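You operate a simulated robot arm through the tools that you are given. There is no shell and no other tool.

Carry out the task below with a simulated robot arm. There is one attempt and no reset: what you move stays moved.

Task
Put things in order on the door side of the bed. At the end: the yellow lip balm tube stands where the clear sugar jar stood; the blue cloth is on the brown saucer; the blue rolled socks from the door side of the bed stands on top of the red guest book; the clear sugar jar stands where the blue cloth stood; whatever was shut is shut again. Leave all else as you found it, and nothing knocked over.

It is judged by the outcome, as a careful person would: the job done as asked, and still so three seconds after it is handed in. It fails if anything else is knocked over, pushed out of place, dropped, spilled or broken. Flat cloth is picked up by pressing the open fingertips on it (5 to 10 N) and closing them slowly along it; thin cloth reads only 2 to 8 mm in the jaws.

Robot
A 6-joint arm with a two-finger gripper, fixed in place. Base frame: the origin is at the foot of the arm, x ahead of it, y to its left, z up; the work surface is at about z = 0. Units: mm, degrees, N and s.
With the tool pointing down near the work surface it reaches from about 180 to 480 mm from the base axis. Its first joint turns from -66.0 to 66.0 degrees. Payload 1.76 kg.
Tool frame: the origin (TCP) lies between the finger pads and is the grasp point; the fingertips stand 29 mm ahead of it; z points along the fingers, y is the line along which they close. The gripper opens to 82 mm; its body begins 58 mm behind the TCP.
Orientation is told as [roll, pitch, yaw] about the base's x, y, z axes, in that order, counted from this pose: with the fingers straight down and closing along the base's y, the tool's x points along the base's -x, its y along +y and its z along -z.

Tools
- The arm moves only by the tool servo_tool. Its argument "motion" is a list of rows, each a list of 3 entries, a list of its own where there are three numbers: the shift along the base's x, y, z in mm, then the turn, a rotation vector about the base's x, y, z in degrees, then the gripper command, from -1 (shut) to 1 (fully open), values between in proportion. In form: [[[dx, dy, dz], [rx, ry, rz], claw], ...]. A call has 1 to 20 rows; each row is the pose to reach, as a shift and turn from the pose commanded when the call began. Rows are played at 5 a second. More than 50 mm and 8.6 degrees between two rows, or a gripper value outside its range, and nothing of the call is played. A pose out of reach is approached as far as the arm can. The call stops where the force on the tool passes 40 N (or 10 N more than at its start, if that is more) or the arm is blocked; 0.2 s more then pass. Each finger travels about 203.5 mm/s and halts on what it meets, pressing with about 24 N; the grip force reading is that of the motor and also rises with nothing between the fingers. The clock runs only during rows and for 0.2 s after the last one: add rows that repeat a pose to give the fingers time. It gives the time, the measured TCP pose, the force on the tool (base axes), the opening and the grip force at its end, in the units of the frame above (readings bear some noise), with the torque about the TCP (base axes, N m) and any sound that the robot's microphone picked up, and new pictures: "views" is both (left out), scene, wrist or none.
- Cameras (640 x 400 px; columns grow to the right, rows downward): "scene" is fixed at [59.3, 336, 421.2]; the picture's right is [-0.73, -0.68, 0.00], its down [-0.40, 0.43, -0.81] and it looks along [0.55, -0.59, -0.58] (base axes); focal length 241 px, centre (320, 200). "wrist" rides on the gripper at [79, 4, -89] in the tool frame; the picture's right is [-0.05, 1.00, 0.00], its down [-0.71, -0.04, -0.71] and it looks along [-0.71, -0.04, 0.71] (tool axes); focal length 256 px, centre (320, 200). There is no depth. A picture from a camera that has moved, and an enlarged one, comes with that camera's place and axes in the base frame and with its lens.
- enlarge(camera, box): a new picture of the part [left, top, right, bottom] of that camera's present view, enlarged. The clock stands still meanwhile.
- sign_off(): hands the job in; it is judged then, once.

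Nothing tells you positions but the pictures and the camera data. Unless the task says otherwise, let go and move clear before handing in.

The tools are called after "Request:" as a command line: name --argument value ..., lists and objects as JSON in quotes. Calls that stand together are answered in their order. servo_tool: Moves the arm, as the interface text tells. Its arguments: {"type":"object","properties":{"motion":{"type":"array","items":{"type":"array"}},"views":{"type":"string","enum":["both","scene","wrist","none"]}},"required":["motion"]} The other tools are called the same way: enlarge (camera, box) takes an enlarged picture of a part of a camera's view; sign_off () hands the job in.

At the start:

```text
time: 0.0
eef_pos: [296.3, 13.5, 288.1]
tool_rot: [0.0, 0.0, 0.0]
ft_force: [1.4, 0.3, 0.2]
wrist_torque: [-0.01, 0.02, -0.02]
finger_gap: 82.0
grasp_force: 0.1
```

scene: 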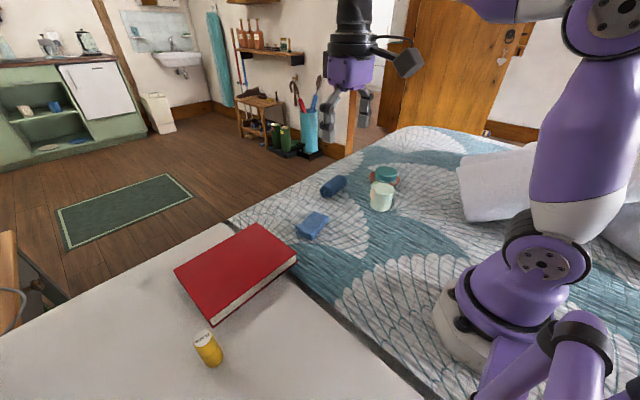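
wrist: 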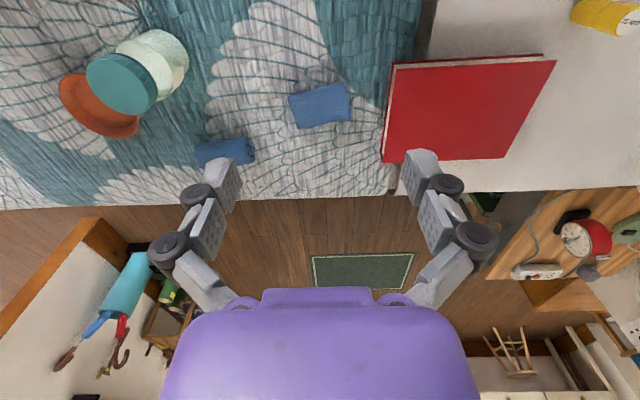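

I see a bed with a jar, a brown/orange saucer, rolled socks, a blue cloth, and a white surface with a red book and the yellow lip balm. I'll look closer before moving anything.

Request:
enlarge --camera "scene" --box '[280, 140, 440, 240]'

Request:
enlarge --camera "scene" --box '[140, 210, 332, 390]'

Request:
enlarge --camera "wrist" --box '[40, 0, 240, 180]'

Request:
enlarge --camera "wrist" --box '[180, 60, 380, 180]'

Request:
enlarge --camera "wrist" --box '[370, 0, 640, 180]'

Request:
enlarge --camera "scene" --box '[440, 100, 640, 260]'

```text
4.00 times, centred on (360, 190) of scene
camera zoom: at [59.3, 336.0, 421.2], right [-0.73, -0.68, 0.0], down [-0.4, 0.43, -0.81], along [0.55, -0.59, -0.58], focal length 962 px, centre (160, 240)
```

zoom: 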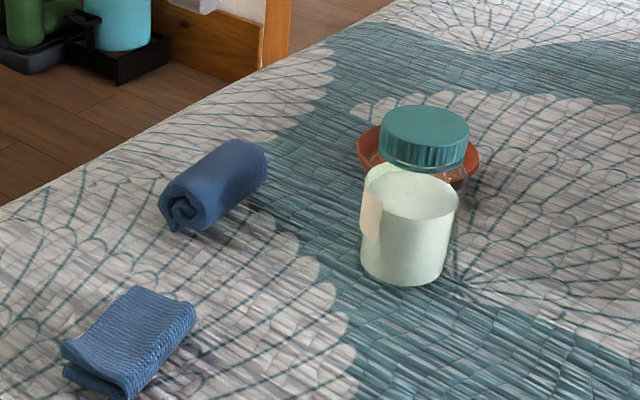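

```text
2.22 times, centred on (236, 300) of scene
camera zoom: at [59.3, 336.0, 421.2], right [-0.73, -0.68, 0.0], down [-0.4, 0.43, -0.81], along [0.55, -0.59, -0.58], focal length 535 px, centre (507, -22)
```

zoom: 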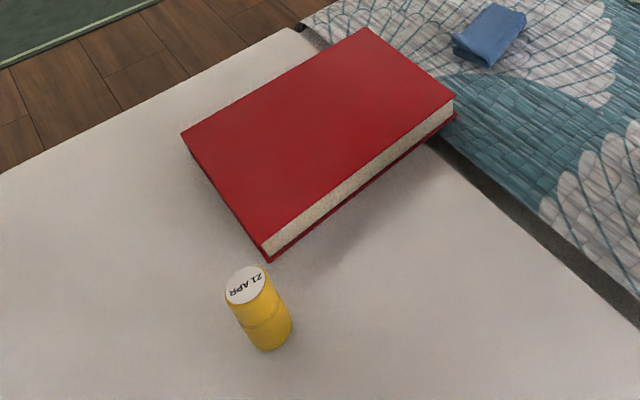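

```text
2.22 times, centred on (140, 90) of wrist
camera zoom: at [217.3, 18.3, 378.0], right [0.05, 1.0, 0.0], down [0.71, -0.04, 0.71], along [0.71, -0.04, -0.71], focal length 569 px, centre (720, 444)
```

zoom: 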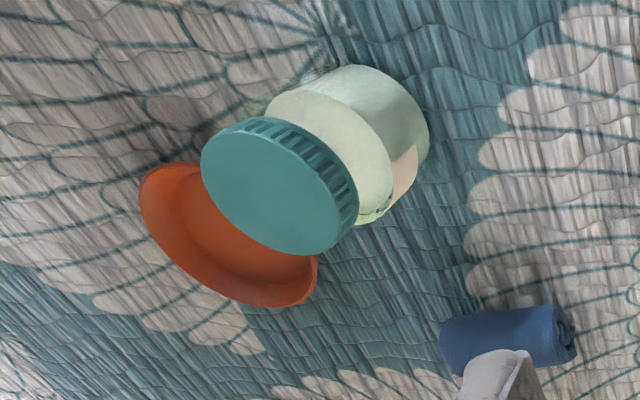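

```text
3.20 times, centred on (280, 120) of wrist
camera zoom: at [217.3, 18.3, 378.0], right [0.05, 1.0, 0.0], down [0.71, -0.04, 0.71], along [0.71, -0.04, -0.71], focal length 819 px, centre (448, 456)
```

zoom: 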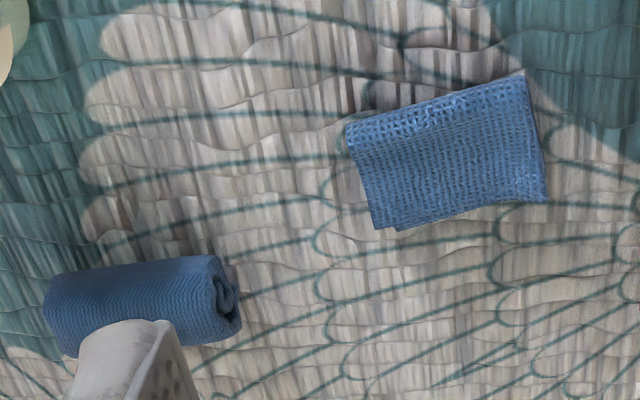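

```text
2.22 times, centred on (505, 90) of wrist
camera zoom: at [217.3, 18.3, 378.0], right [0.05, 1.0, 0.0], down [0.71, -0.04, 0.71], along [0.71, -0.04, -0.71], focal length 569 px, centre (-91, 444)
```

zoom: 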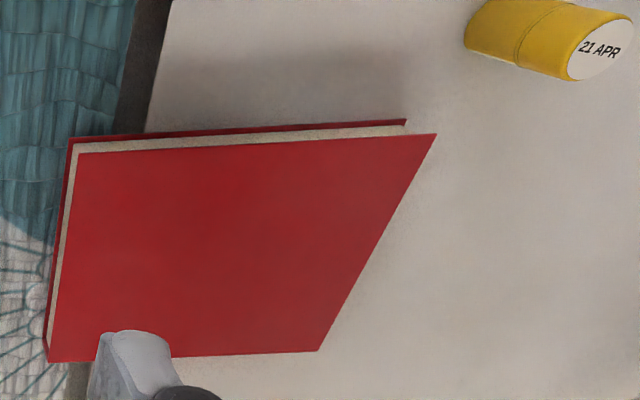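

```text
2.50 times, centred on (540, 180) of scene
camera zoom: at [59.3, 336.0, 421.2], right [-0.73, -0.68, 0.0], down [-0.4, 0.43, -0.81], along [0.55, -0.59, -0.58], focal length 602 px, centre (-230, 250)
```

zoom: 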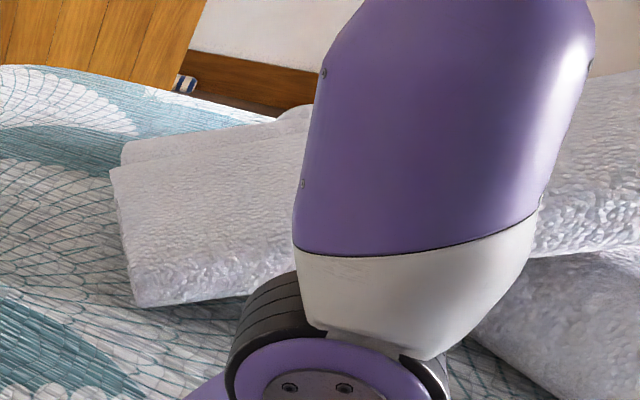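

The objects roughly resolve to: jar at (312,-199), saucer (374,-321), socks (455,-152), cloth (388,8), book top z≈28 centred at (409,210), balm (291,334). Next I hover over the cloth to get a closer view.

Request:
servo_tool --motion '[[[21, -1, -35], [0, 0, 0], 1], [[42, -3, -70], [0, 0, 0], 1], [[63, -4, -105], [0, 0, 0], 1], [[84, -5, -138], [0, 0, 0], 1], [[84, -5, -138], [0, 0, 0], 1]]' --views "both"

```text
time: 1.2
eef_pos: [380.6, 7.4, 151.6]
tool_rot: [0.0, 0.0, 0.1]
ft_force: [0.0, -0.2, -1.5]
wrist_torque: [-0.02, 0.01, 0.02]
finger_gap: 82.2
grasp_force: 0.0
camera wrist: at [300.8, 11.2, 240.0], right [0.05, 1.0, 0.0], down [0.71, -0.04, 0.71], along [0.71, -0.04, -0.71], focal length 256 px, centre (320, 200)
```

scene: 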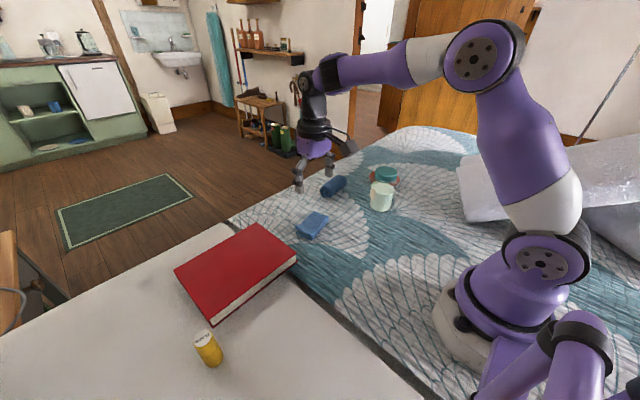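
wrist: 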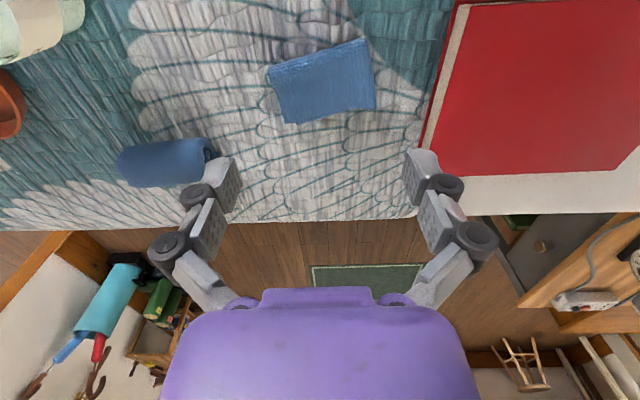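

Request:
enlarge --camera "wrist" --box '[240, 20, 400, 140]'

Request:
enlarge --camera "scene" --box '[280, 195, 344, 245]'

Request:
enlarge --camera "wrist" --box '[0, 0, 240, 220]'

```text
3.33 times, centred on (320, 80) of wrist
camera zoom: at [300.8, 11.2, 240.0], right [0.05, 1.0, 0.0], down [0.71, -0.04, 0.71], along [0.71, -0.04, -0.71], focal length 853 px, centre (320, 600)
```

zoom: 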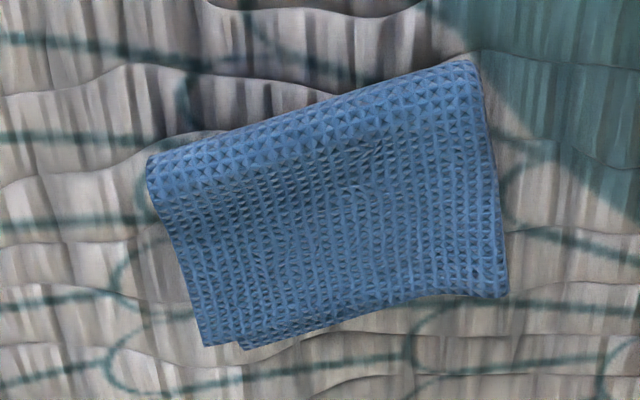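

```text
8.00 times, centred on (312, 220) of scene
camera zoom: at [59.3, 336.0, 421.2], right [-0.73, -0.68, 0.0], down [-0.4, 0.43, -0.81], along [0.55, -0.59, -0.58], focal length 1925 px, centre (384, 40)
```

zoom: 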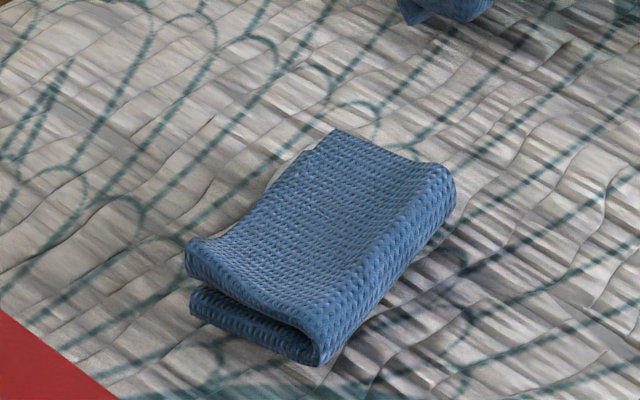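

```text
1.82 times, centred on (120, 110) of wrist
camera zoom: at [300.8, 11.2, 240.0], right [0.05, 1.0, 0.0], down [0.71, -0.04, 0.71], along [0.71, -0.04, -0.71], focal length 465 px, centre (684, 364)
```

zoom: 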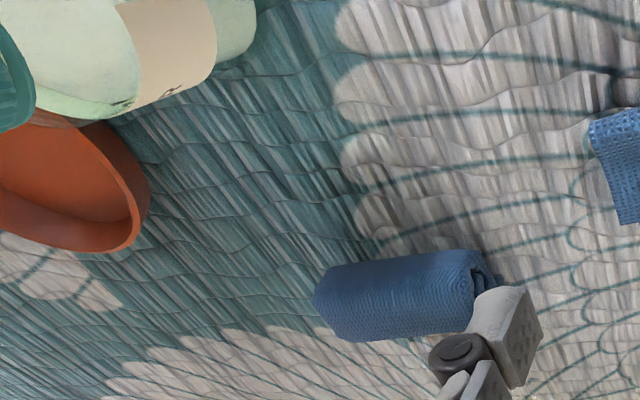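

The cloth is folded in half, about 85 x 56 mm, centred near (392,8), with its long axis about 12° off the base y axis. I'll align the jaws with the long axis, set about 50 mm opening and come down above it.

Request:
servo_tool --motion '[[[6, 0, -30], [0, 0, 6], 0.6], [[12, 0, -60], [0, 0, 12], 0.22], [[12, 0, -85], [0, 0, 12], 0.22], [[12, 0, -92], [0, 0, 12], 0.22], [[12, 0, -92], [0, 0, 12], 0.22]]' --views "both"

```text
time: 2.4
eef_pos: [392.2, 9.3, 58.7]
tool_rot: [0.0, 0.0, 12.1]
ft_force: [0.6, 0.5, -0.9]
wrist_torque: [0.0, 0.03, -0.02]
finger_gap: 49.8
grasp_force: 0.1
camera wrist: at [313.7, -3.7, 147.6], right [-0.16, 0.99, 0.0], down [0.7, 0.11, 0.71], along [0.7, 0.11, -0.71], focal length 256 px, centre (320, 200)
```

scene: 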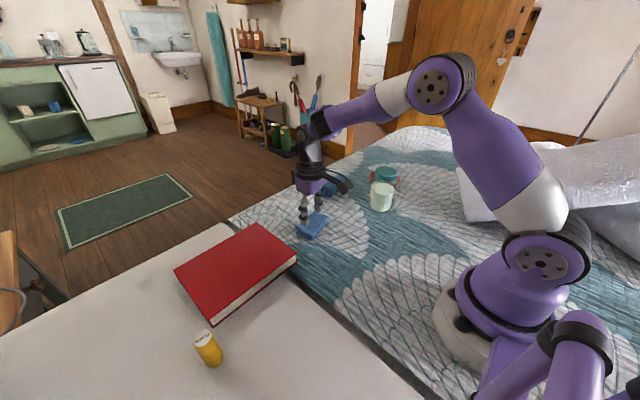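
wrist: 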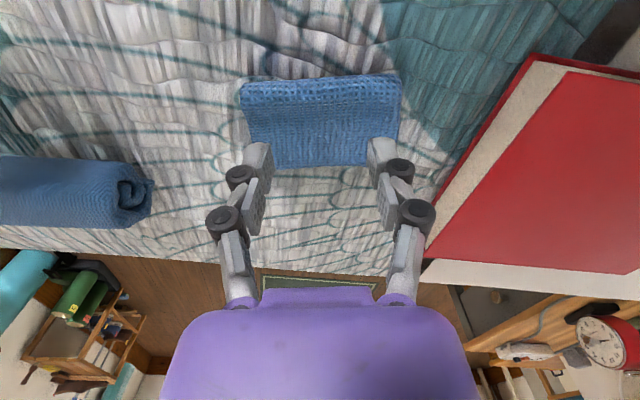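

The jaws are centred on the cloth. I'll descend slowly until light contact shows on the force reading.

Request:
servo_tool --motion '[[[0, 0, -5], [0, 0, 0], 0.22], [[0, 0, -10], [0, 0, 0], 0.22], [[0, 0, -14], [0, 0, 0], 0.22], [[0, 0, -16], [0, 0, 0], 0.22], [[0, 0, -16], [0, 0, 0], 0.22]]' --views "wrist"

```text
time: 2.9
eef_pos: [394.0, 11.1, 59.4]
tool_rot: [0.1, -0.5, 12.3]
ft_force: [-7.3, 9.3, 46.8]
wrist_torque: [0.37, 0.54, -0.07]
finger_gap: 33.3
grasp_force: 22.5
stopped in row 2: the force on the tool passed its limit at 59 N (the readings are from after the stop); the commanded pose is now the measured one
camera wrist: at [315.0, -2.8, 147.3], right [-0.16, 0.99, 0.0], down [0.69, 0.11, 0.71], along [0.7, 0.12, -0.7], focal length 256 px, centre (320, 200)
```

wrist: 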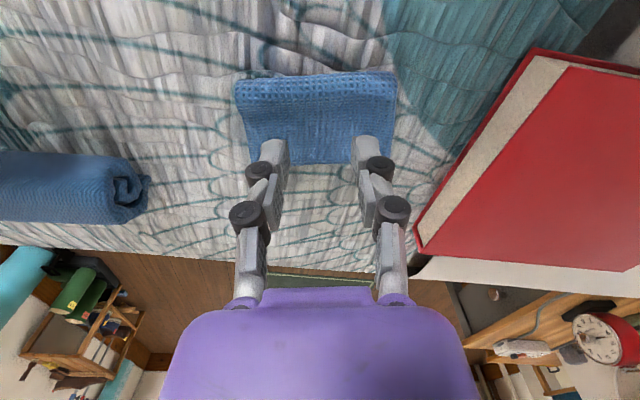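

The tool met something stiff sooner than I expected, so I'll look closely before moving any further.

Request:
enlarge --camera "scene" --box '[272, 160, 368, 250]'

Request:
enlarge --camera "wrist" --box '[210, 60, 430, 220]'

```text
4.44 times, centred on (320, 205) of scene
camera zoom: at [59.1, 336.0, 421.3], right [-0.73, -0.68, 0.0], down [-0.4, 0.43, -0.81], along [0.55, -0.59, -0.58], focal length 1070 px, centre (320, 178)
```

zoom: 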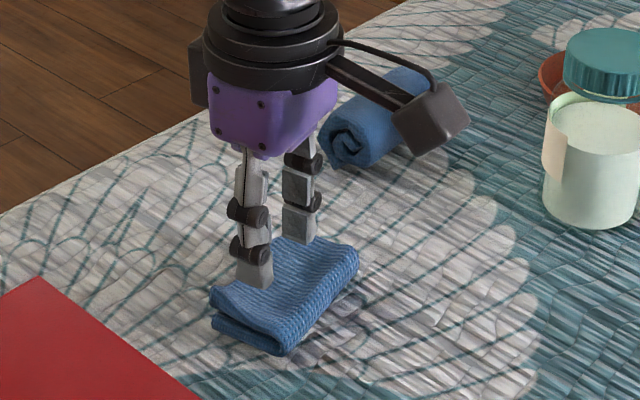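

```text
2.50 times, centred on (320, 140) of wrist
camera zoom: at [315.0, -2.8, 147.3], right [-0.16, 0.99, 0.0], down [0.69, 0.11, 0.71], along [0.7, 0.12, -0.7], focal length 640 px, centre (320, 350)
```

zoom: 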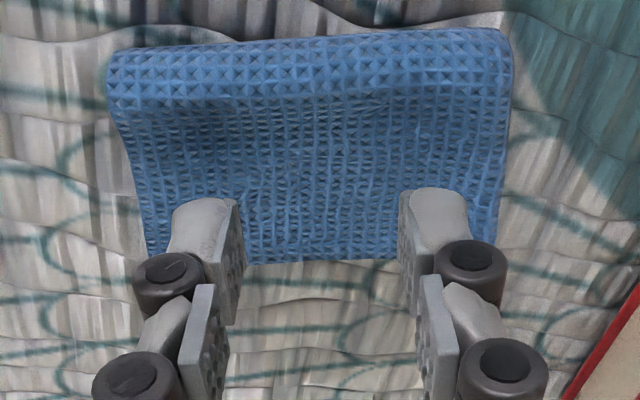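

The tips seem to be resting on the puffed fold of the cloth, which stands about 20 mm high. I'll raise slightly to bring the force down to a gentle level.

Request:
servo_tool --motion '[[[0, 0, 2], [0, 0, 0], 0.0], [[0, 0, 4], [0, 0, 0], 0.0], [[0, 0, 4], [0, 0, 0], 0.0]]' --views "wrist"

```text
time: 3.7
eef_pos: [391.7, 10.4, 57.8]
tool_rot: [0.2, 0.1, 12.2]
ft_force: [0.5, 0.3, -0.6]
wrist_torque: [0.01, -0.02, 0.0]
finger_gap: 41.4
grasp_force: 0.4
camera wrist: at [313.3, -3.3, 147.7], right [-0.16, 0.99, 0.0], down [0.7, 0.11, 0.71], along [0.7, 0.11, -0.71], focal length 256 px, centre (320, 200)
```

wrist: 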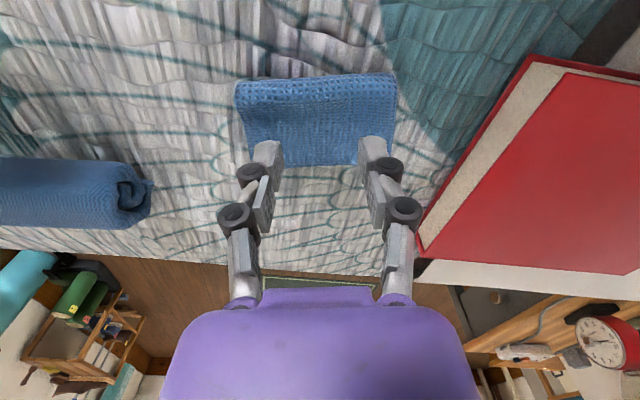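

Now free of contact. I'll step down by 1 mm at a time.

Request:
servo_tool --motion '[[[0, 0, -0.5], [0, 0, 0], 0.0], [[0, 0, -1], [0, 0, 0], 0.0], [[0, 0, -1.5], [0, 0, 0], 0.0], [[0, 0, -1.5], [0, 0, 0], 0.0]]' --views "none"

```text
time: 4.7
eef_pos: [392.2, 9.5, 58.4]
tool_rot: [0.0, -0.1, 12.1]
ft_force: [-1.7, 0.1, 5.2]
wrist_torque: [0.04, 0.08, 0.02]
finger_gap: 42.4
grasp_force: 0.2
```

Contact is about 5 N. I'll close slowly in stages, keeping the press.

Request:
servo_tool --motion '[[[0, 0, -0.3], [0, 0, 0], -0.05], [[0, 0, -0.3], [0, 0, 0], -0.1], [[0, 0, -0.3], [0, 0, 0], -0.15], [[0, 0, -0.3], [0, 0, 0], -0.2], [[0, 0, -0.3], [0, 0, 0], -0.25], [[0, 0, -0.3], [0, 0, 0], -0.3]]' --views "wrist"

```text
time: 6.1
eef_pos: [392.6, 8.3, 59.7]
tool_rot: [0.0, -0.2, 12.0]
ft_force: [1.3, 1.2, 35.2]
wrist_torque: [0.02, 0.03, 0.03]
finger_gap: 20.7
grasp_force: 0.1
camera wrist: at [314.3, -3.6, 148.0], right [-0.16, 0.99, 0.0], down [0.69, 0.11, 0.71], along [0.7, 0.11, -0.7], focal length 256 px, centre (320, 200)
```

wrist: 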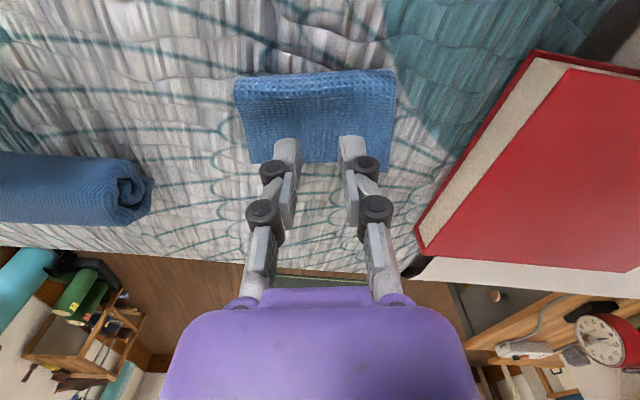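

Closing makes the tips reach further down, so the press climbed to 35 N. I'll rise about 3 mm and continue closing gently.

Request:
servo_tool --motion '[[[0, 0, 1.5], [0, 0, 0], -0.35], [[0, 0, 3], [0, 0, 0], -0.4], [[0, 0, 3.2], [0, 0, 0], -0.45], [[0, 0, 3.2], [0, 0, 0], -0.5]]' --views "wrist"

```text
time: 7.1
eef_pos: [392.0, 9.2, 60.0]
tool_rot: [0.1, 0.1, 12.2]
ft_force: [-0.7, -0.4, 0.9]
wrist_torque: [-0.01, -0.01, -0.03]
finger_gap: 20.0
grasp_force: 0.1
camera wrist: at [313.2, -3.7, 149.2], right [-0.16, 0.99, 0.0], down [0.7, 0.11, 0.71], along [0.7, 0.11, -0.71], focal length 256 px, centre (320, 200)
```

wrist: 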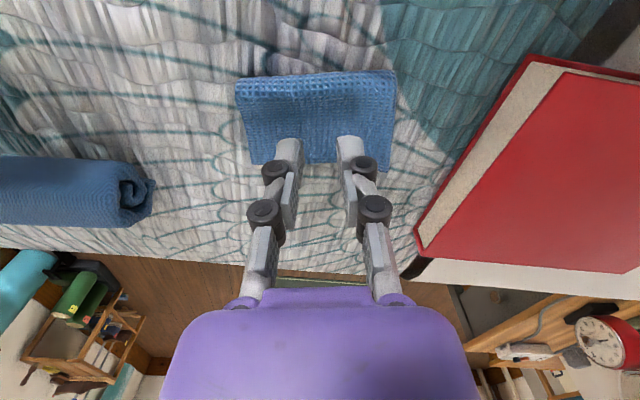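

Request:
servo_tool --motion '[[[0, 0, -0.7], [0, 0, 0], -0.3], [[0, 0, -2.0], [0, 0, 0], -0.2], [[0, 0, -2.5], [0, 0, 0], -0.2], [[0, 0, -2.5], [0, 0, 0], -0.2]]' --views "wrist"

```text
time: 8.1
eef_pos: [392.7, 10.1, 57.8]
tool_rot: [0.0, -0.2, 12.1]
ft_force: [-2.0, -1.2, 14.7]
wrist_torque: [-0.05, 0.11, -0.03]
finger_gap: 34.8
grasp_force: 0.7
camera wrist: at [314.1, -3.1, 147.6], right [-0.16, 0.99, 0.0], down [0.7, 0.11, 0.71], along [0.7, 0.11, -0.7], focal length 256 px, centre (320, 200)
```

wrist: 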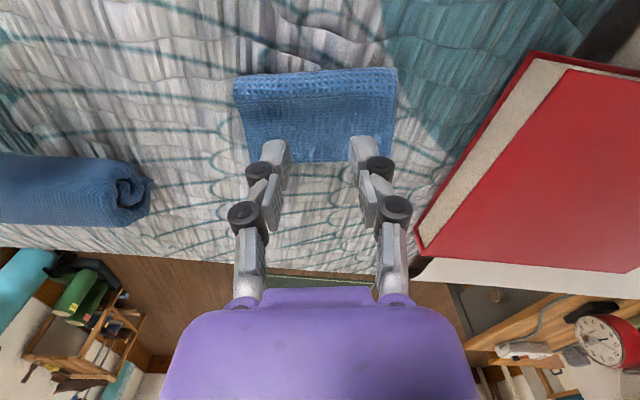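

Press is 15 N at 35 mm opening; now I ease it and close slowly while rising about 0.1 mm per mm of closing.

Request:
servo_tool --motion '[[[0, 0, 0.7], [0, 0, 0], -0.22], [[0, 0, 0.9], [0, 0, 0], -0.28], [[0, 0, 1.1], [0, 0, 0], -0.34], [[0, 0, 1.3], [0, 0, 0], -0.4], [[0, 0, 1.5], [0, 0, 0], -0.46], [[0, 0, 1.7], [0, 0, 0], -0.52]]' --views "wrist"

```text
time: 9.5
eef_pos: [391.7, 8.8, 59.9]
tool_rot: [0.1, -0.1, 12.1]
ft_force: [1.2, 0.7, 6.4]
wrist_torque: [0.0, 0.0, -0.01]
finger_gap: 19.2
grasp_force: 0.0
camera wrist: at [313.9, -3.2, 148.9], right [-0.16, 0.99, 0.0], down [0.7, 0.11, 0.71], along [0.7, 0.11, -0.71], focal length 256 px, centre (320, 200)
```

wrist: 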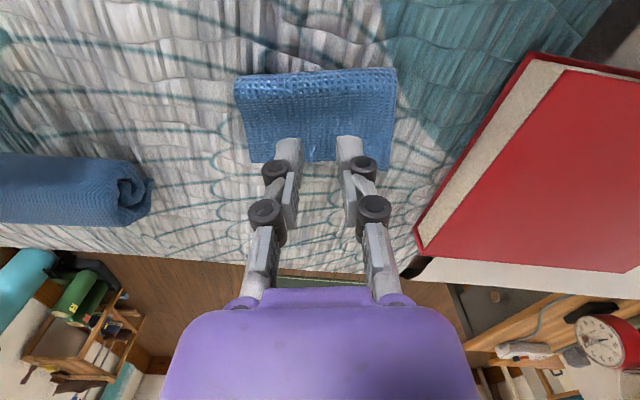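

Request:
servo_tool --motion '[[[0, 0, 0.0], [0, 0, 0], -0.58], [[0, 0, 0.1], [0, 0, 0], -0.64], [[0, 0, 0.2], [0, 0, 0], -0.7], [[0, 0, 0.3], [0, 0, 0], -0.76], [[0, 0, 0.4], [0, 0, 0], -0.82], [[0, 0, 0.4], [0, 0, 0], -0.88], [[0, 0, 0.4], [0, 0, 0], -0.94], [[0, 0, 0.4], [0, 0, 0], -1], [[0, 0, 0.4], [0, 0, 0], -1]]' --views "wrist"

Request:
enlarge --camera "wrist" --box '[220, 60, 420, 185]'

Request:
enlarge --camera "scene" --box '[272, 170, 368, 250]'

```text
time: 11.5
eef_pos: [392.3, 8.8, 60.8]
tool_rot: [0.0, -0.2, 12.0]
ft_force: [0.0, 0.1, 0.2]
wrist_torque: [-0.01, 0.02, 0.01]
finger_gap: 0.3
grasp_force: 23.9
camera wrist: at [314.1, -3.5, 149.8], right [-0.16, 0.99, 0.0], down [0.7, 0.11, 0.71], along [0.7, 0.11, -0.71], focal length 256 px, centre (320, 200)
```

wrist: 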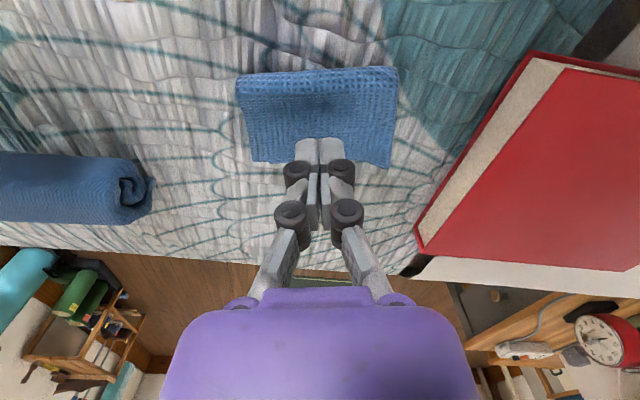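

```text
3.20 times, centred on (320, 122) of wrist
camera zoom: at [314.1, -3.5, 149.8], right [-0.16, 0.99, 0.0], down [0.7, 0.11, 0.71], along [0.7, 0.11, -0.71], focal length 819 px, centre (320, 448)
```

zoom: 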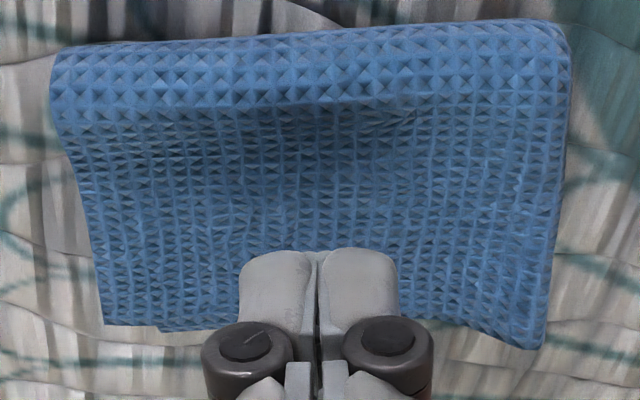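

```text
5.00 times, centred on (320, 210) of scene
camera zoom: at [59.3, 336.0, 421.2], right [-0.73, -0.68, 0.0], down [-0.4, 0.43, -0.81], along [0.55, -0.59, -0.58], focal length 1203 px, centre (320, 150)
```

zoom: 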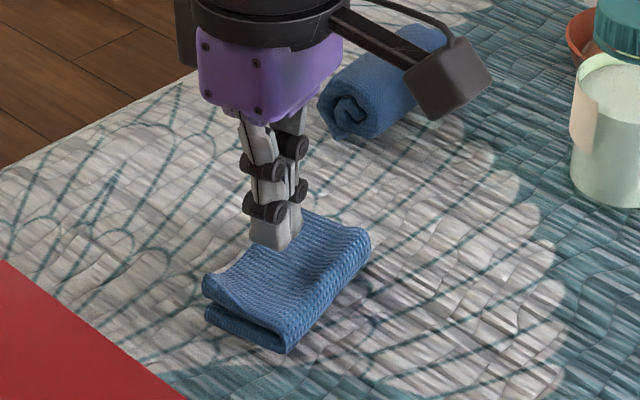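

The tips slid along the stiff, thick fold without catching it. The folded stack is about 20 mm thick, so I'll rise, turn the jaws 90° and straddle its short side to squeeze the whole fold from edge to edge.

Request:
servo_tool --motion '[[[0, 0, 30], [0, 0, 0], -0.6], [[-3, 0, 60], [0, 0, 8], 0], [[-6, 0, 80], [0, 0, 16], 1], [[-6, 0, 80], [0, 0, 24], 1], [[-6, 0, 80], [0, 0, 32], 1], [[-6, 0, 80], [0, 0, 40], 1], [[-6, 0, 80], [0, 0, 48], 1], [[-6, 0, 80], [0, 0, 56], 1], [[-6, 0, 80], [0, 0, 64], 1], [[-6, 0, 80], [0, 0, 72], 1], [[-6, 0, 80], [0, 0, 80], 1], [[-6, 0, 80], [0, 0, 88], 1], [[-6, 0, 80], [0, 0, 90], 1], [[-6, 0, 80], [0, 0, 90], 1]]' --views "both"

```text
time: 14.5
eef_pos: [386.4, 11.1, 140.1]
tool_rot: [0.1, -0.1, 102.2]
ft_force: [0.6, 0.2, -0.3]
wrist_torque: [-0.01, 0.0, 0.03]
finger_gap: 81.9
grasp_force: 0.1
camera wrist: at [399.6, -69.2, 229.1], right [-0.99, -0.16, 0.0], down [-0.11, 0.7, 0.71], along [-0.11, 0.7, -0.71], focal length 256 px, centre (320, 200)
```

scene: 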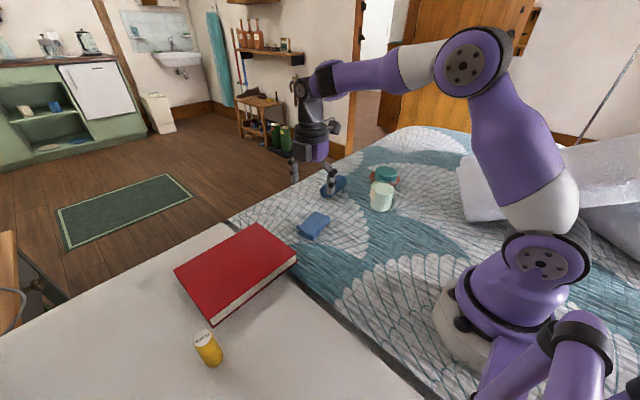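
wrist: 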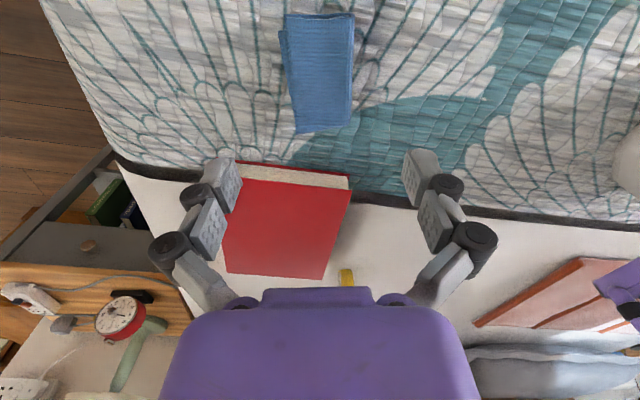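

The jaws are now across the cloth's short side, which is centred near (387,6). I'll descend with fully open jaws straddling it.

Request:
servo_tool --motion '[[[0.5, -2, -30], [0, 0, 0], 1], [[0.5, -4, -60], [0, 0, 0], 1], [[0.5, -4, -80], [0, 0, 0], 1], [[0.5, -4, -90], [0, 0, 0], 1], [[0.5, -4, -95], [0, 0, 0], 1], [[0.5, -4, -95], [0, 0, 0], 1]]' --views "both"

Request:
enlarge --camera "scene" --box '[272, 170, 368, 250]'

```text
time: 15.9
eef_pos: [386.6, 6.2, 45.9]
tool_rot: [0.0, -0.1, 102.2]
ft_force: [-0.3, -0.4, 0.7]
wrist_torque: [0.01, -0.02, 0.0]
finger_gap: 82.1
grasp_force: 0.0
camera wrist: at [398.6, -72.9, 134.7], right [-0.99, -0.16, 0.0], down [-0.11, 0.7, 0.71], along [-0.11, 0.7, -0.71], focal length 256 px, centre (320, 200)
```

scene: 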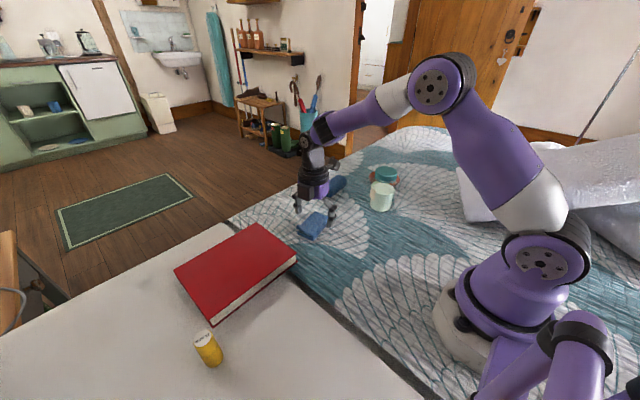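
wrist: 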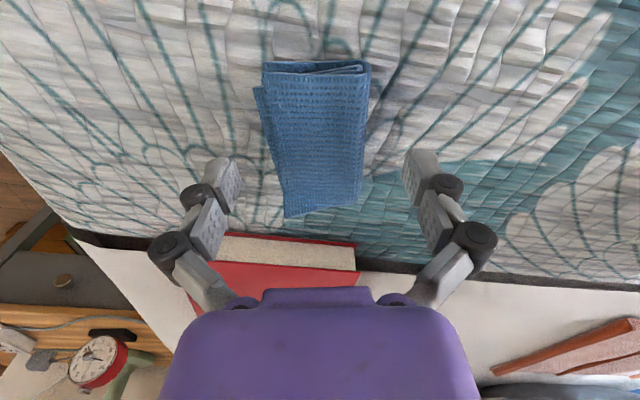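

```text
5.00 times, centred on (320, 210) of scene
camera zoom: at [59.3, 336.0, 421.2], right [-0.73, -0.68, 0.0], down [-0.4, 0.43, -0.81], along [0.55, -0.59, -0.58], focal length 1203 px, centre (320, 150)
```

zoom: 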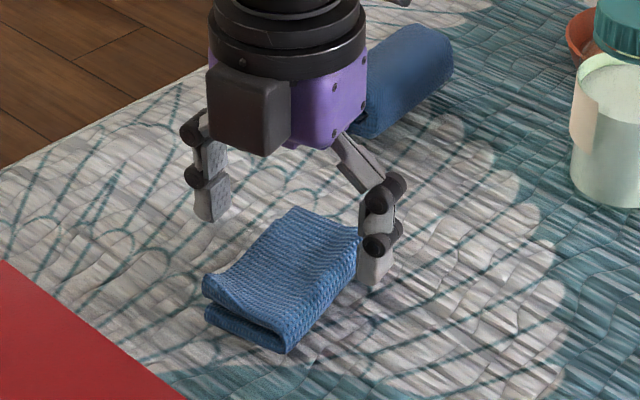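

The jaws straddle the cloth cleanly. I'll lower until the tips are just above the bed.

Request:
servo_tool --motion '[[[0, 0, -4], [0, 0, 0], 1], [[0, 0, -7], [0, 0, 0], 1], [[0, 0, -9], [0, 0, 0], 1], [[0, 0, -10], [0, 0, 0], 1], [[0, 0, -10], [0, 0, 0], 1]]' --views "wrist"

Request:
enlarge --camera "scene" --box '[272, 170, 368, 250]'

```text
time: 17.1
eef_pos: [387.2, 5.7, 35.1]
tool_rot: [0.1, -0.1, 102.1]
ft_force: [0.5, 0.5, 0.7]
wrist_torque: [0.0, -0.02, 0.03]
finger_gap: 82.1
grasp_force: 0.0
camera wrist: at [399.9, -73.7, 124.3], right [-0.99, -0.16, 0.0], down [-0.11, 0.7, 0.71], along [-0.11, 0.7, -0.71], focal length 256 px, centre (320, 200)
```

wrist: 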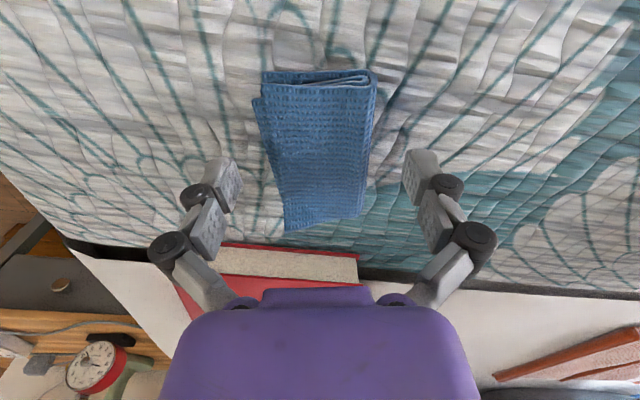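

```text
5.00 times, centred on (320, 210) of scene
camera zoom: at [59.3, 336.0, 421.2], right [-0.73, -0.68, 0.0], down [-0.4, 0.43, -0.81], along [0.55, -0.59, -0.58], focal length 1203 px, centre (320, 150)
```

zoom: 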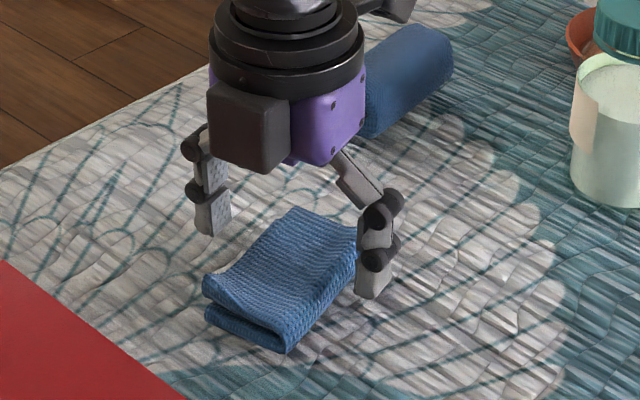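

Request:
servo_tool --motion '[[[0, 0, -1.5], [0, 0, 0], 0.8], [[0, 0, -1.5], [0, 0, 0], 0.65], [[0, 0, -1.5], [0, 0, 0], 0.5], [[0, 0, -1.3], [0, 0, 0], 0.4], [[0, 0, -1.0], [0, 0, 0], 0.3], [[0, 0, -0.7], [0, 0, 0], 0.2]]' --views "wrist"

Request:
enlarge --camera "scene" --box '[272, 170, 368, 250]'

```text
time: 18.5
eef_pos: [386.4, 4.6, 34.1]
tool_rot: [0.0, -0.1, 102.2]
ft_force: [1.1, 0.5, 0.2]
wrist_torque: [0.02, -0.01, 0.0]
finger_gap: 52.9
grasp_force: 23.4
camera wrist: at [399.5, -73.6, 123.4], right [-0.99, -0.16, 0.0], down [-0.11, 0.7, 0.71], along [-0.11, 0.7, -0.71], focal length 256 px, centre (320, 200)
```

wrist: 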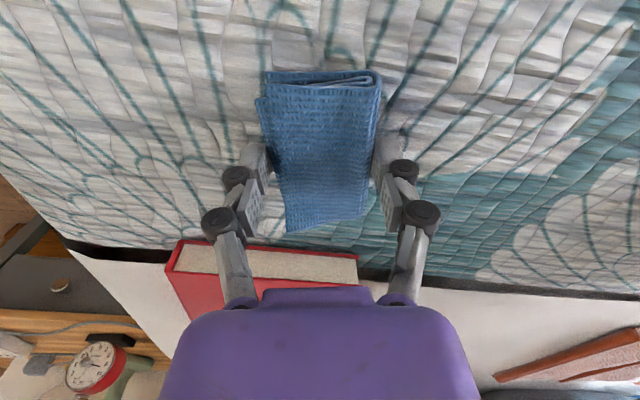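

```text
5.00 times, centred on (320, 210) of scene
camera zoom: at [59.3, 336.0, 421.2], right [-0.73, -0.68, 0.0], down [-0.4, 0.43, -0.81], along [0.55, -0.59, -0.58], focal length 1203 px, centre (320, 150)
```

zoom: 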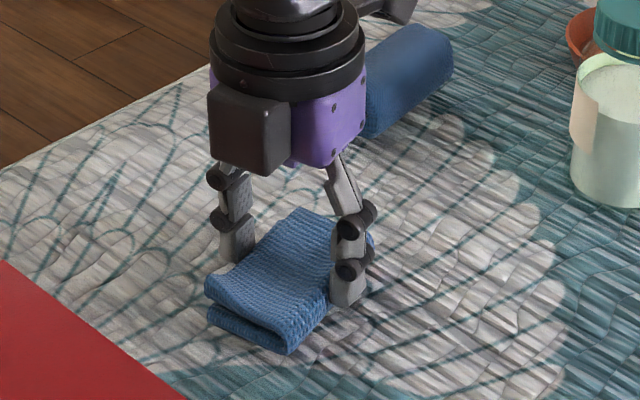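

The jaws grip the folded cloth at about 53 mm with 23 N. I'll close the command fully for a firm hold and lift a little to test.

Request:
servo_tool --motion '[[[0, 0, 0], [0, 0, 0], -0.1], [[0, 0, 0], [0, 0, 0], -0.1], [[0, 0, 5], [0, 0, 0], -0.1], [[0, 0, 15], [0, 0, 0], -0.1], [[0, 0, 30], [0, 0, 0], -0.1], [[0, 0, 30], [0, 0, 0], -0.1]]' --views "wrist"

Request:
enlarge --camera "scene" --box '[272, 160, 368, 240]'

```text
time: 19.9
eef_pos: [387.5, 4.2, 65.0]
tool_rot: [0.1, -0.2, 102.1]
ft_force: [-0.3, 0.5, -0.1]
wrist_torque: [-0.02, -0.02, -0.02]
finger_gap: 52.7
grasp_force: 23.6
camera wrist: at [400.1, -74.5, 153.4], right [-0.99, -0.16, 0.0], down [-0.11, 0.7, 0.71], along [-0.11, 0.7, -0.71], focal length 256 px, centre (320, 200)
```

wrist: 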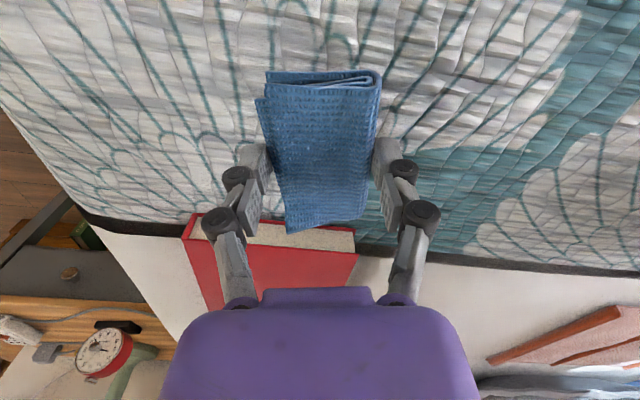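

```text
5.00 times, centred on (320, 200) of scene
camera zoom: at [59.3, 336.0, 421.2], right [-0.73, -0.68, 0.0], down [-0.4, 0.43, -0.81], along [0.55, -0.59, -0.58], focal length 1203 px, centre (320, 200)
```

zoom: 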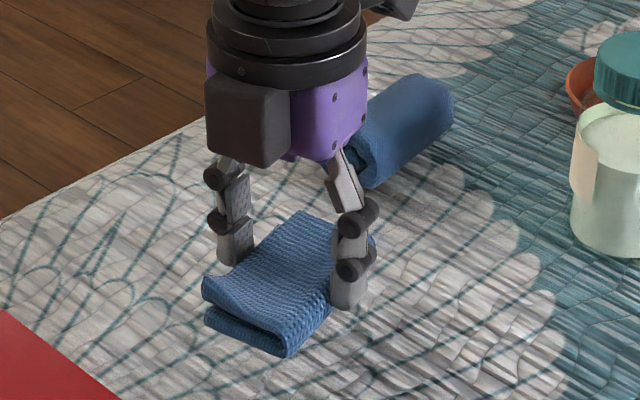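

The cloth is lifted and secure. I'll raise it well above the jar's lid and carry it towards the saucer, stopping short for a look.

Request:
servo_tool --motion '[[[0, 0, 35], [0, 0, 0], -0.1], [[0, 0, 75], [0, 0, 0], -0.1], [[0, 0, 116], [0, 0, 0], -0.1], [[-4, -29, 116], [0, 0, 0], -0.1], [[-8, -58, 116], [0, 0, 0], -0.1], [[-12, -87, 116], [0, 0, 0], -0.1], [[-16, -116, 116], [0, 0, 0], -0.1], [[-20, -145, 116], [0, 0, 0], -0.1], [[-24, -174, 116], [0, 0, 0], -0.1], [[-28, -203, 116], [0, 0, 0], -0.1], [[-32, -232, 116], [0, 0, 0], -0.1], [[-36, -261, 116], [0, 0, 0], -0.1], [[-40, -290, 116], [0, 0, 0], -0.1], [[-40, -290, 116], [0, 0, 0], -0.1]]' --views "both"

```text
time: 22.9
eef_pos: [347.0, -285.3, 178.3]
tool_rot: [0.1, -0.2, 102.0]
ft_force: [-0.1, 0.6, -0.3]
wrist_torque: [0.0, 0.0, 0.01]
finger_gap: 52.8
grasp_force: 23.5
camera wrist: at [359.9, -364.0, 268.1], right [-0.99, -0.16, 0.0], down [-0.11, 0.7, 0.71], along [-0.11, 0.7, -0.71], focal length 256 px, centre (320, 200)
```

scene: 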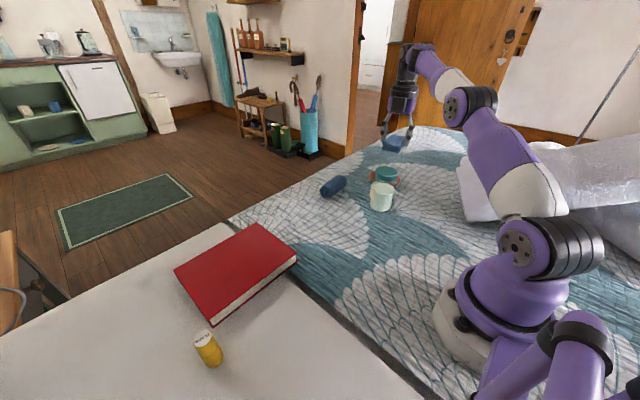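
wrist: 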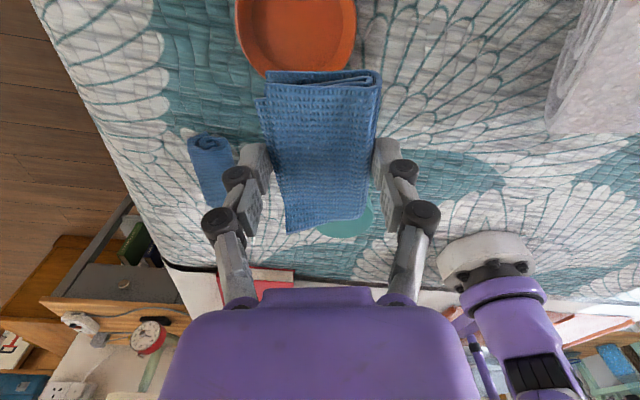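

Request:
enlarge --camera "wrist" --box '[200, 0, 392, 120]'

Request:
enlarge --camera "scene" --box '[340, 110, 436, 220]'

```text
3.33 times, centred on (296, 60) of wrist
camera zoom: at [359.9, -364.0, 268.1], right [-0.99, -0.16, 0.0], down [-0.11, 0.7, 0.71], along [-0.11, 0.7, -0.71], focal length 853 px, centre (400, 667)
```

zoom: 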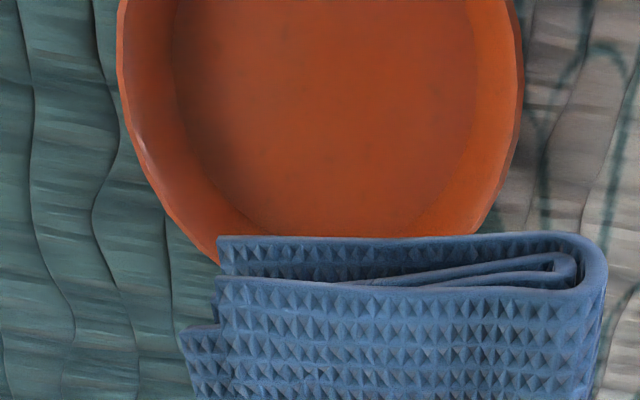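

```text
3.64 times, centred on (388, 165) of scene
camera zoom: at [59.3, 336.0, 421.2], right [-0.73, -0.68, 0.0], down [-0.4, 0.43, -0.81], along [0.55, -0.59, -0.58], focal length 875 px, centre (73, 327)
```

zoom: 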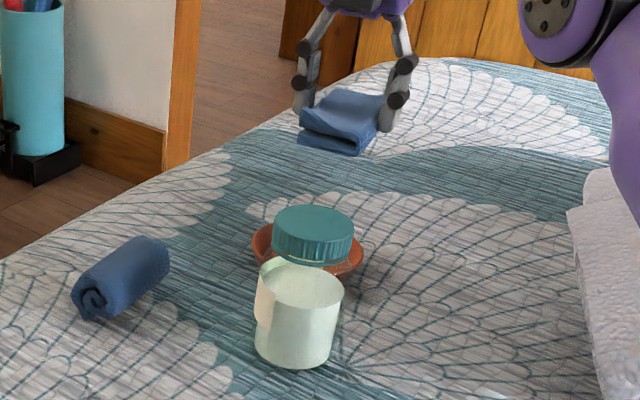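

The saucer centre works out at about (372,-316) with a 50 mm radius. I'll move above it and check whether the arm reaches this with the tool vertical.

Request:
servo_tool --motion '[[[8, -10, -10], [0, 0, 0], -0.1], [[17, -20, -25], [0, 0, 0], -0.1], [[25, -30, -45], [0, 0, 0], -0.1], [[25, -30, -60], [0, 0, 0], -0.1], [[25, -30, -60], [0, 0, 0], -0.1]]' --views "both"

```text
time: 24.1
eef_pos: [359.3, -301.6, 121.5]
tool_rot: [0.1, -0.1, 102.1]
ft_force: [1.2, 0.5, -1.5]
wrist_torque: [0.03, -0.03, -0.04]
finger_gap: 53.0
grasp_force: 24.7
out of reach, approached as far as the arm can: row 1, 2, 3, 4, 5
camera wrist: at [372.5, -381.4, 209.9], right [-0.99, -0.16, 0.0], down [-0.11, 0.7, 0.71], along [-0.11, 0.7, -0.71], focal length 256 px, centre (320, 200)
```

scene: 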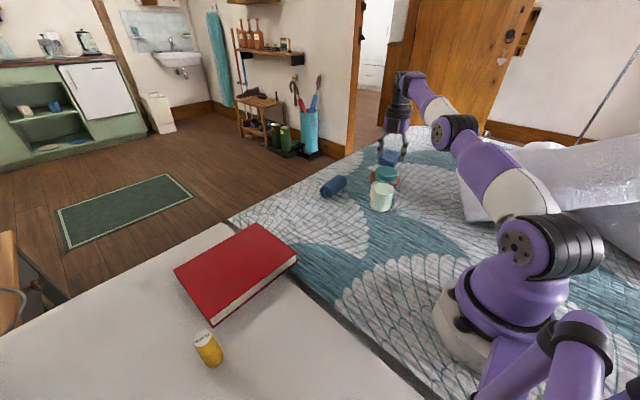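
wrist: 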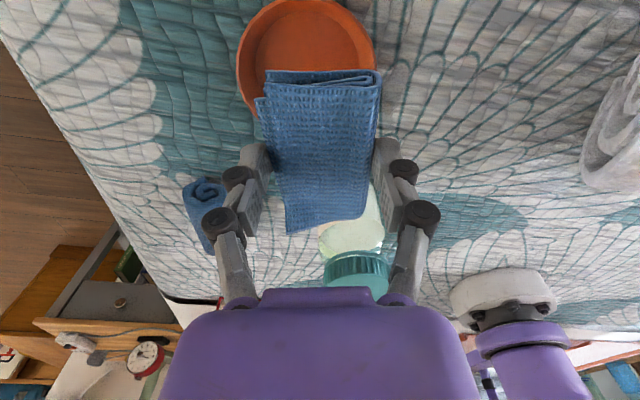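

The arm stops at about 469 mm radius with a vertical tool. I'll tilt the tool outward about 10° to gain reach.

Request:
servo_tool --motion '[[[0, 0, 0], [-3.2, -3.8, 0], -0.1], [[0, 0, 0], [-6.4, -7.7, 0], -0.1], [[0, 0, 0], [-6.4, -7.7, 0], -0.1]]' --views "wrist"

```text
time: 24.9
eef_pos: [360.2, -302.8, 119.8]
tool_rot: [-6.2, 7.8, 101.7]
ft_force: [-0.8, 0.3, -1.2]
wrist_torque: [0.02, 0.01, 0.0]
finger_gap: 53.0
grasp_force: 23.7
camera wrist: at [360.4, -370.8, 219.1], right [-0.98, -0.16, -0.11], down [-0.2, 0.77, 0.6], along [-0.01, 0.62, -0.79], focal length 256 px, centre (320, 200)
```

wrist: 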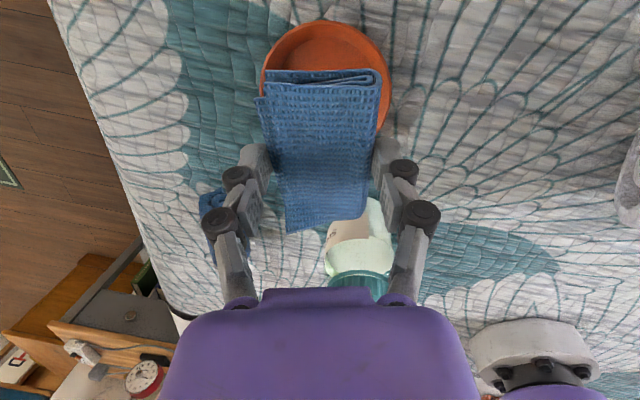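

Now I move outward and down to about z=65 over the saucer.

Request:
servo_tool --motion '[[[5, -5.5, -15], [0, 0, 0], -0.1], [[9.5, -11, -30], [0, 0, 0], -0.1], [[9.5, -11, -45], [0, 0, 0], -0.1], [[9.5, -11, -55], [0, 0, 0], -0.1], [[9.5, -11, -55], [0, 0, 0], -0.1]]' --views "both"

Request:
enlarge --camera "scene" --box '[340, 120, 436, 220]'

Request:
enlarge --camera "wrist" --box '[220, 20, 420, 250]'

```text
time: 26.1
eef_pos: [369.5, -313.1, 65.2]
tool_rot: [-6.1, 7.6, 101.7]
ft_force: [1.0, 0.1, 0.8]
wrist_torque: [-0.02, 0.0, 0.04]
finger_gap: 52.9
grasp_force: 24.0
camera wrist: at [370.3, -381.9, 163.1], right [-0.98, -0.16, -0.11], down [-0.2, 0.77, 0.61], along [-0.01, 0.62, -0.79], focal length 256 px, centre (320, 200)
```

scene: 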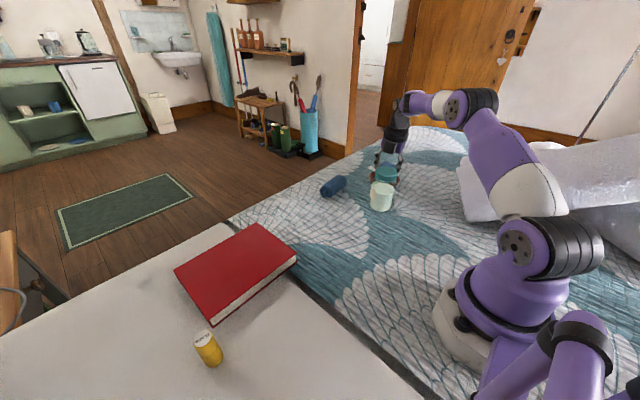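
wrist: 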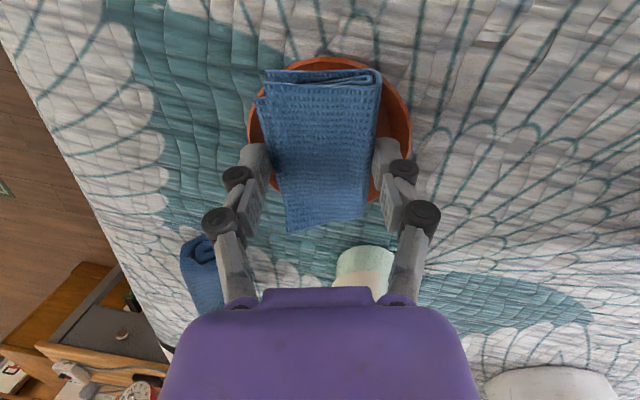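

```text
4.00 times, centred on (388, 170) of scene
camera zoom: at [59.3, 336.0, 421.2], right [-0.73, -0.68, 0.0], down [-0.4, 0.43, -0.81], along [0.55, -0.59, -0.58], focal length 962 px, centre (48, 320)
```

zoom: 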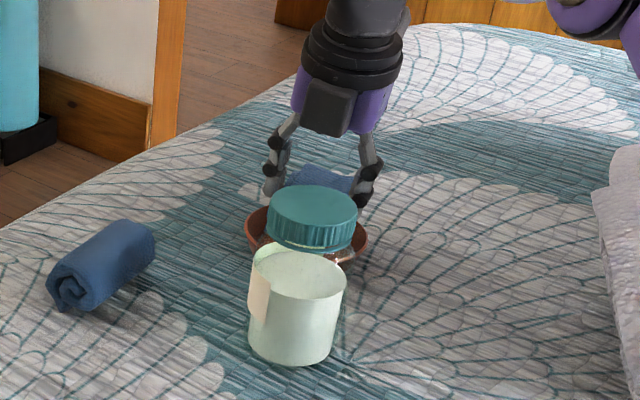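

```text
1.74 times, centred on (320, 135) of wrist
camera zoom: at [370.3, -381.9, 163.1], right [-0.98, -0.16, -0.11], down [-0.2, 0.77, 0.61], along [-0.01, 0.62, -0.79], focal length 445 px, centre (320, 313)
```

zoom: 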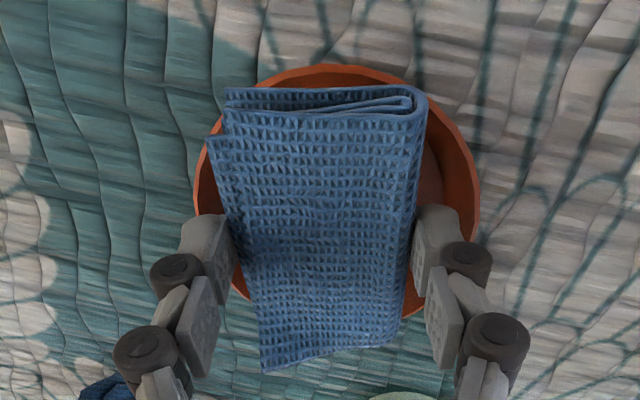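

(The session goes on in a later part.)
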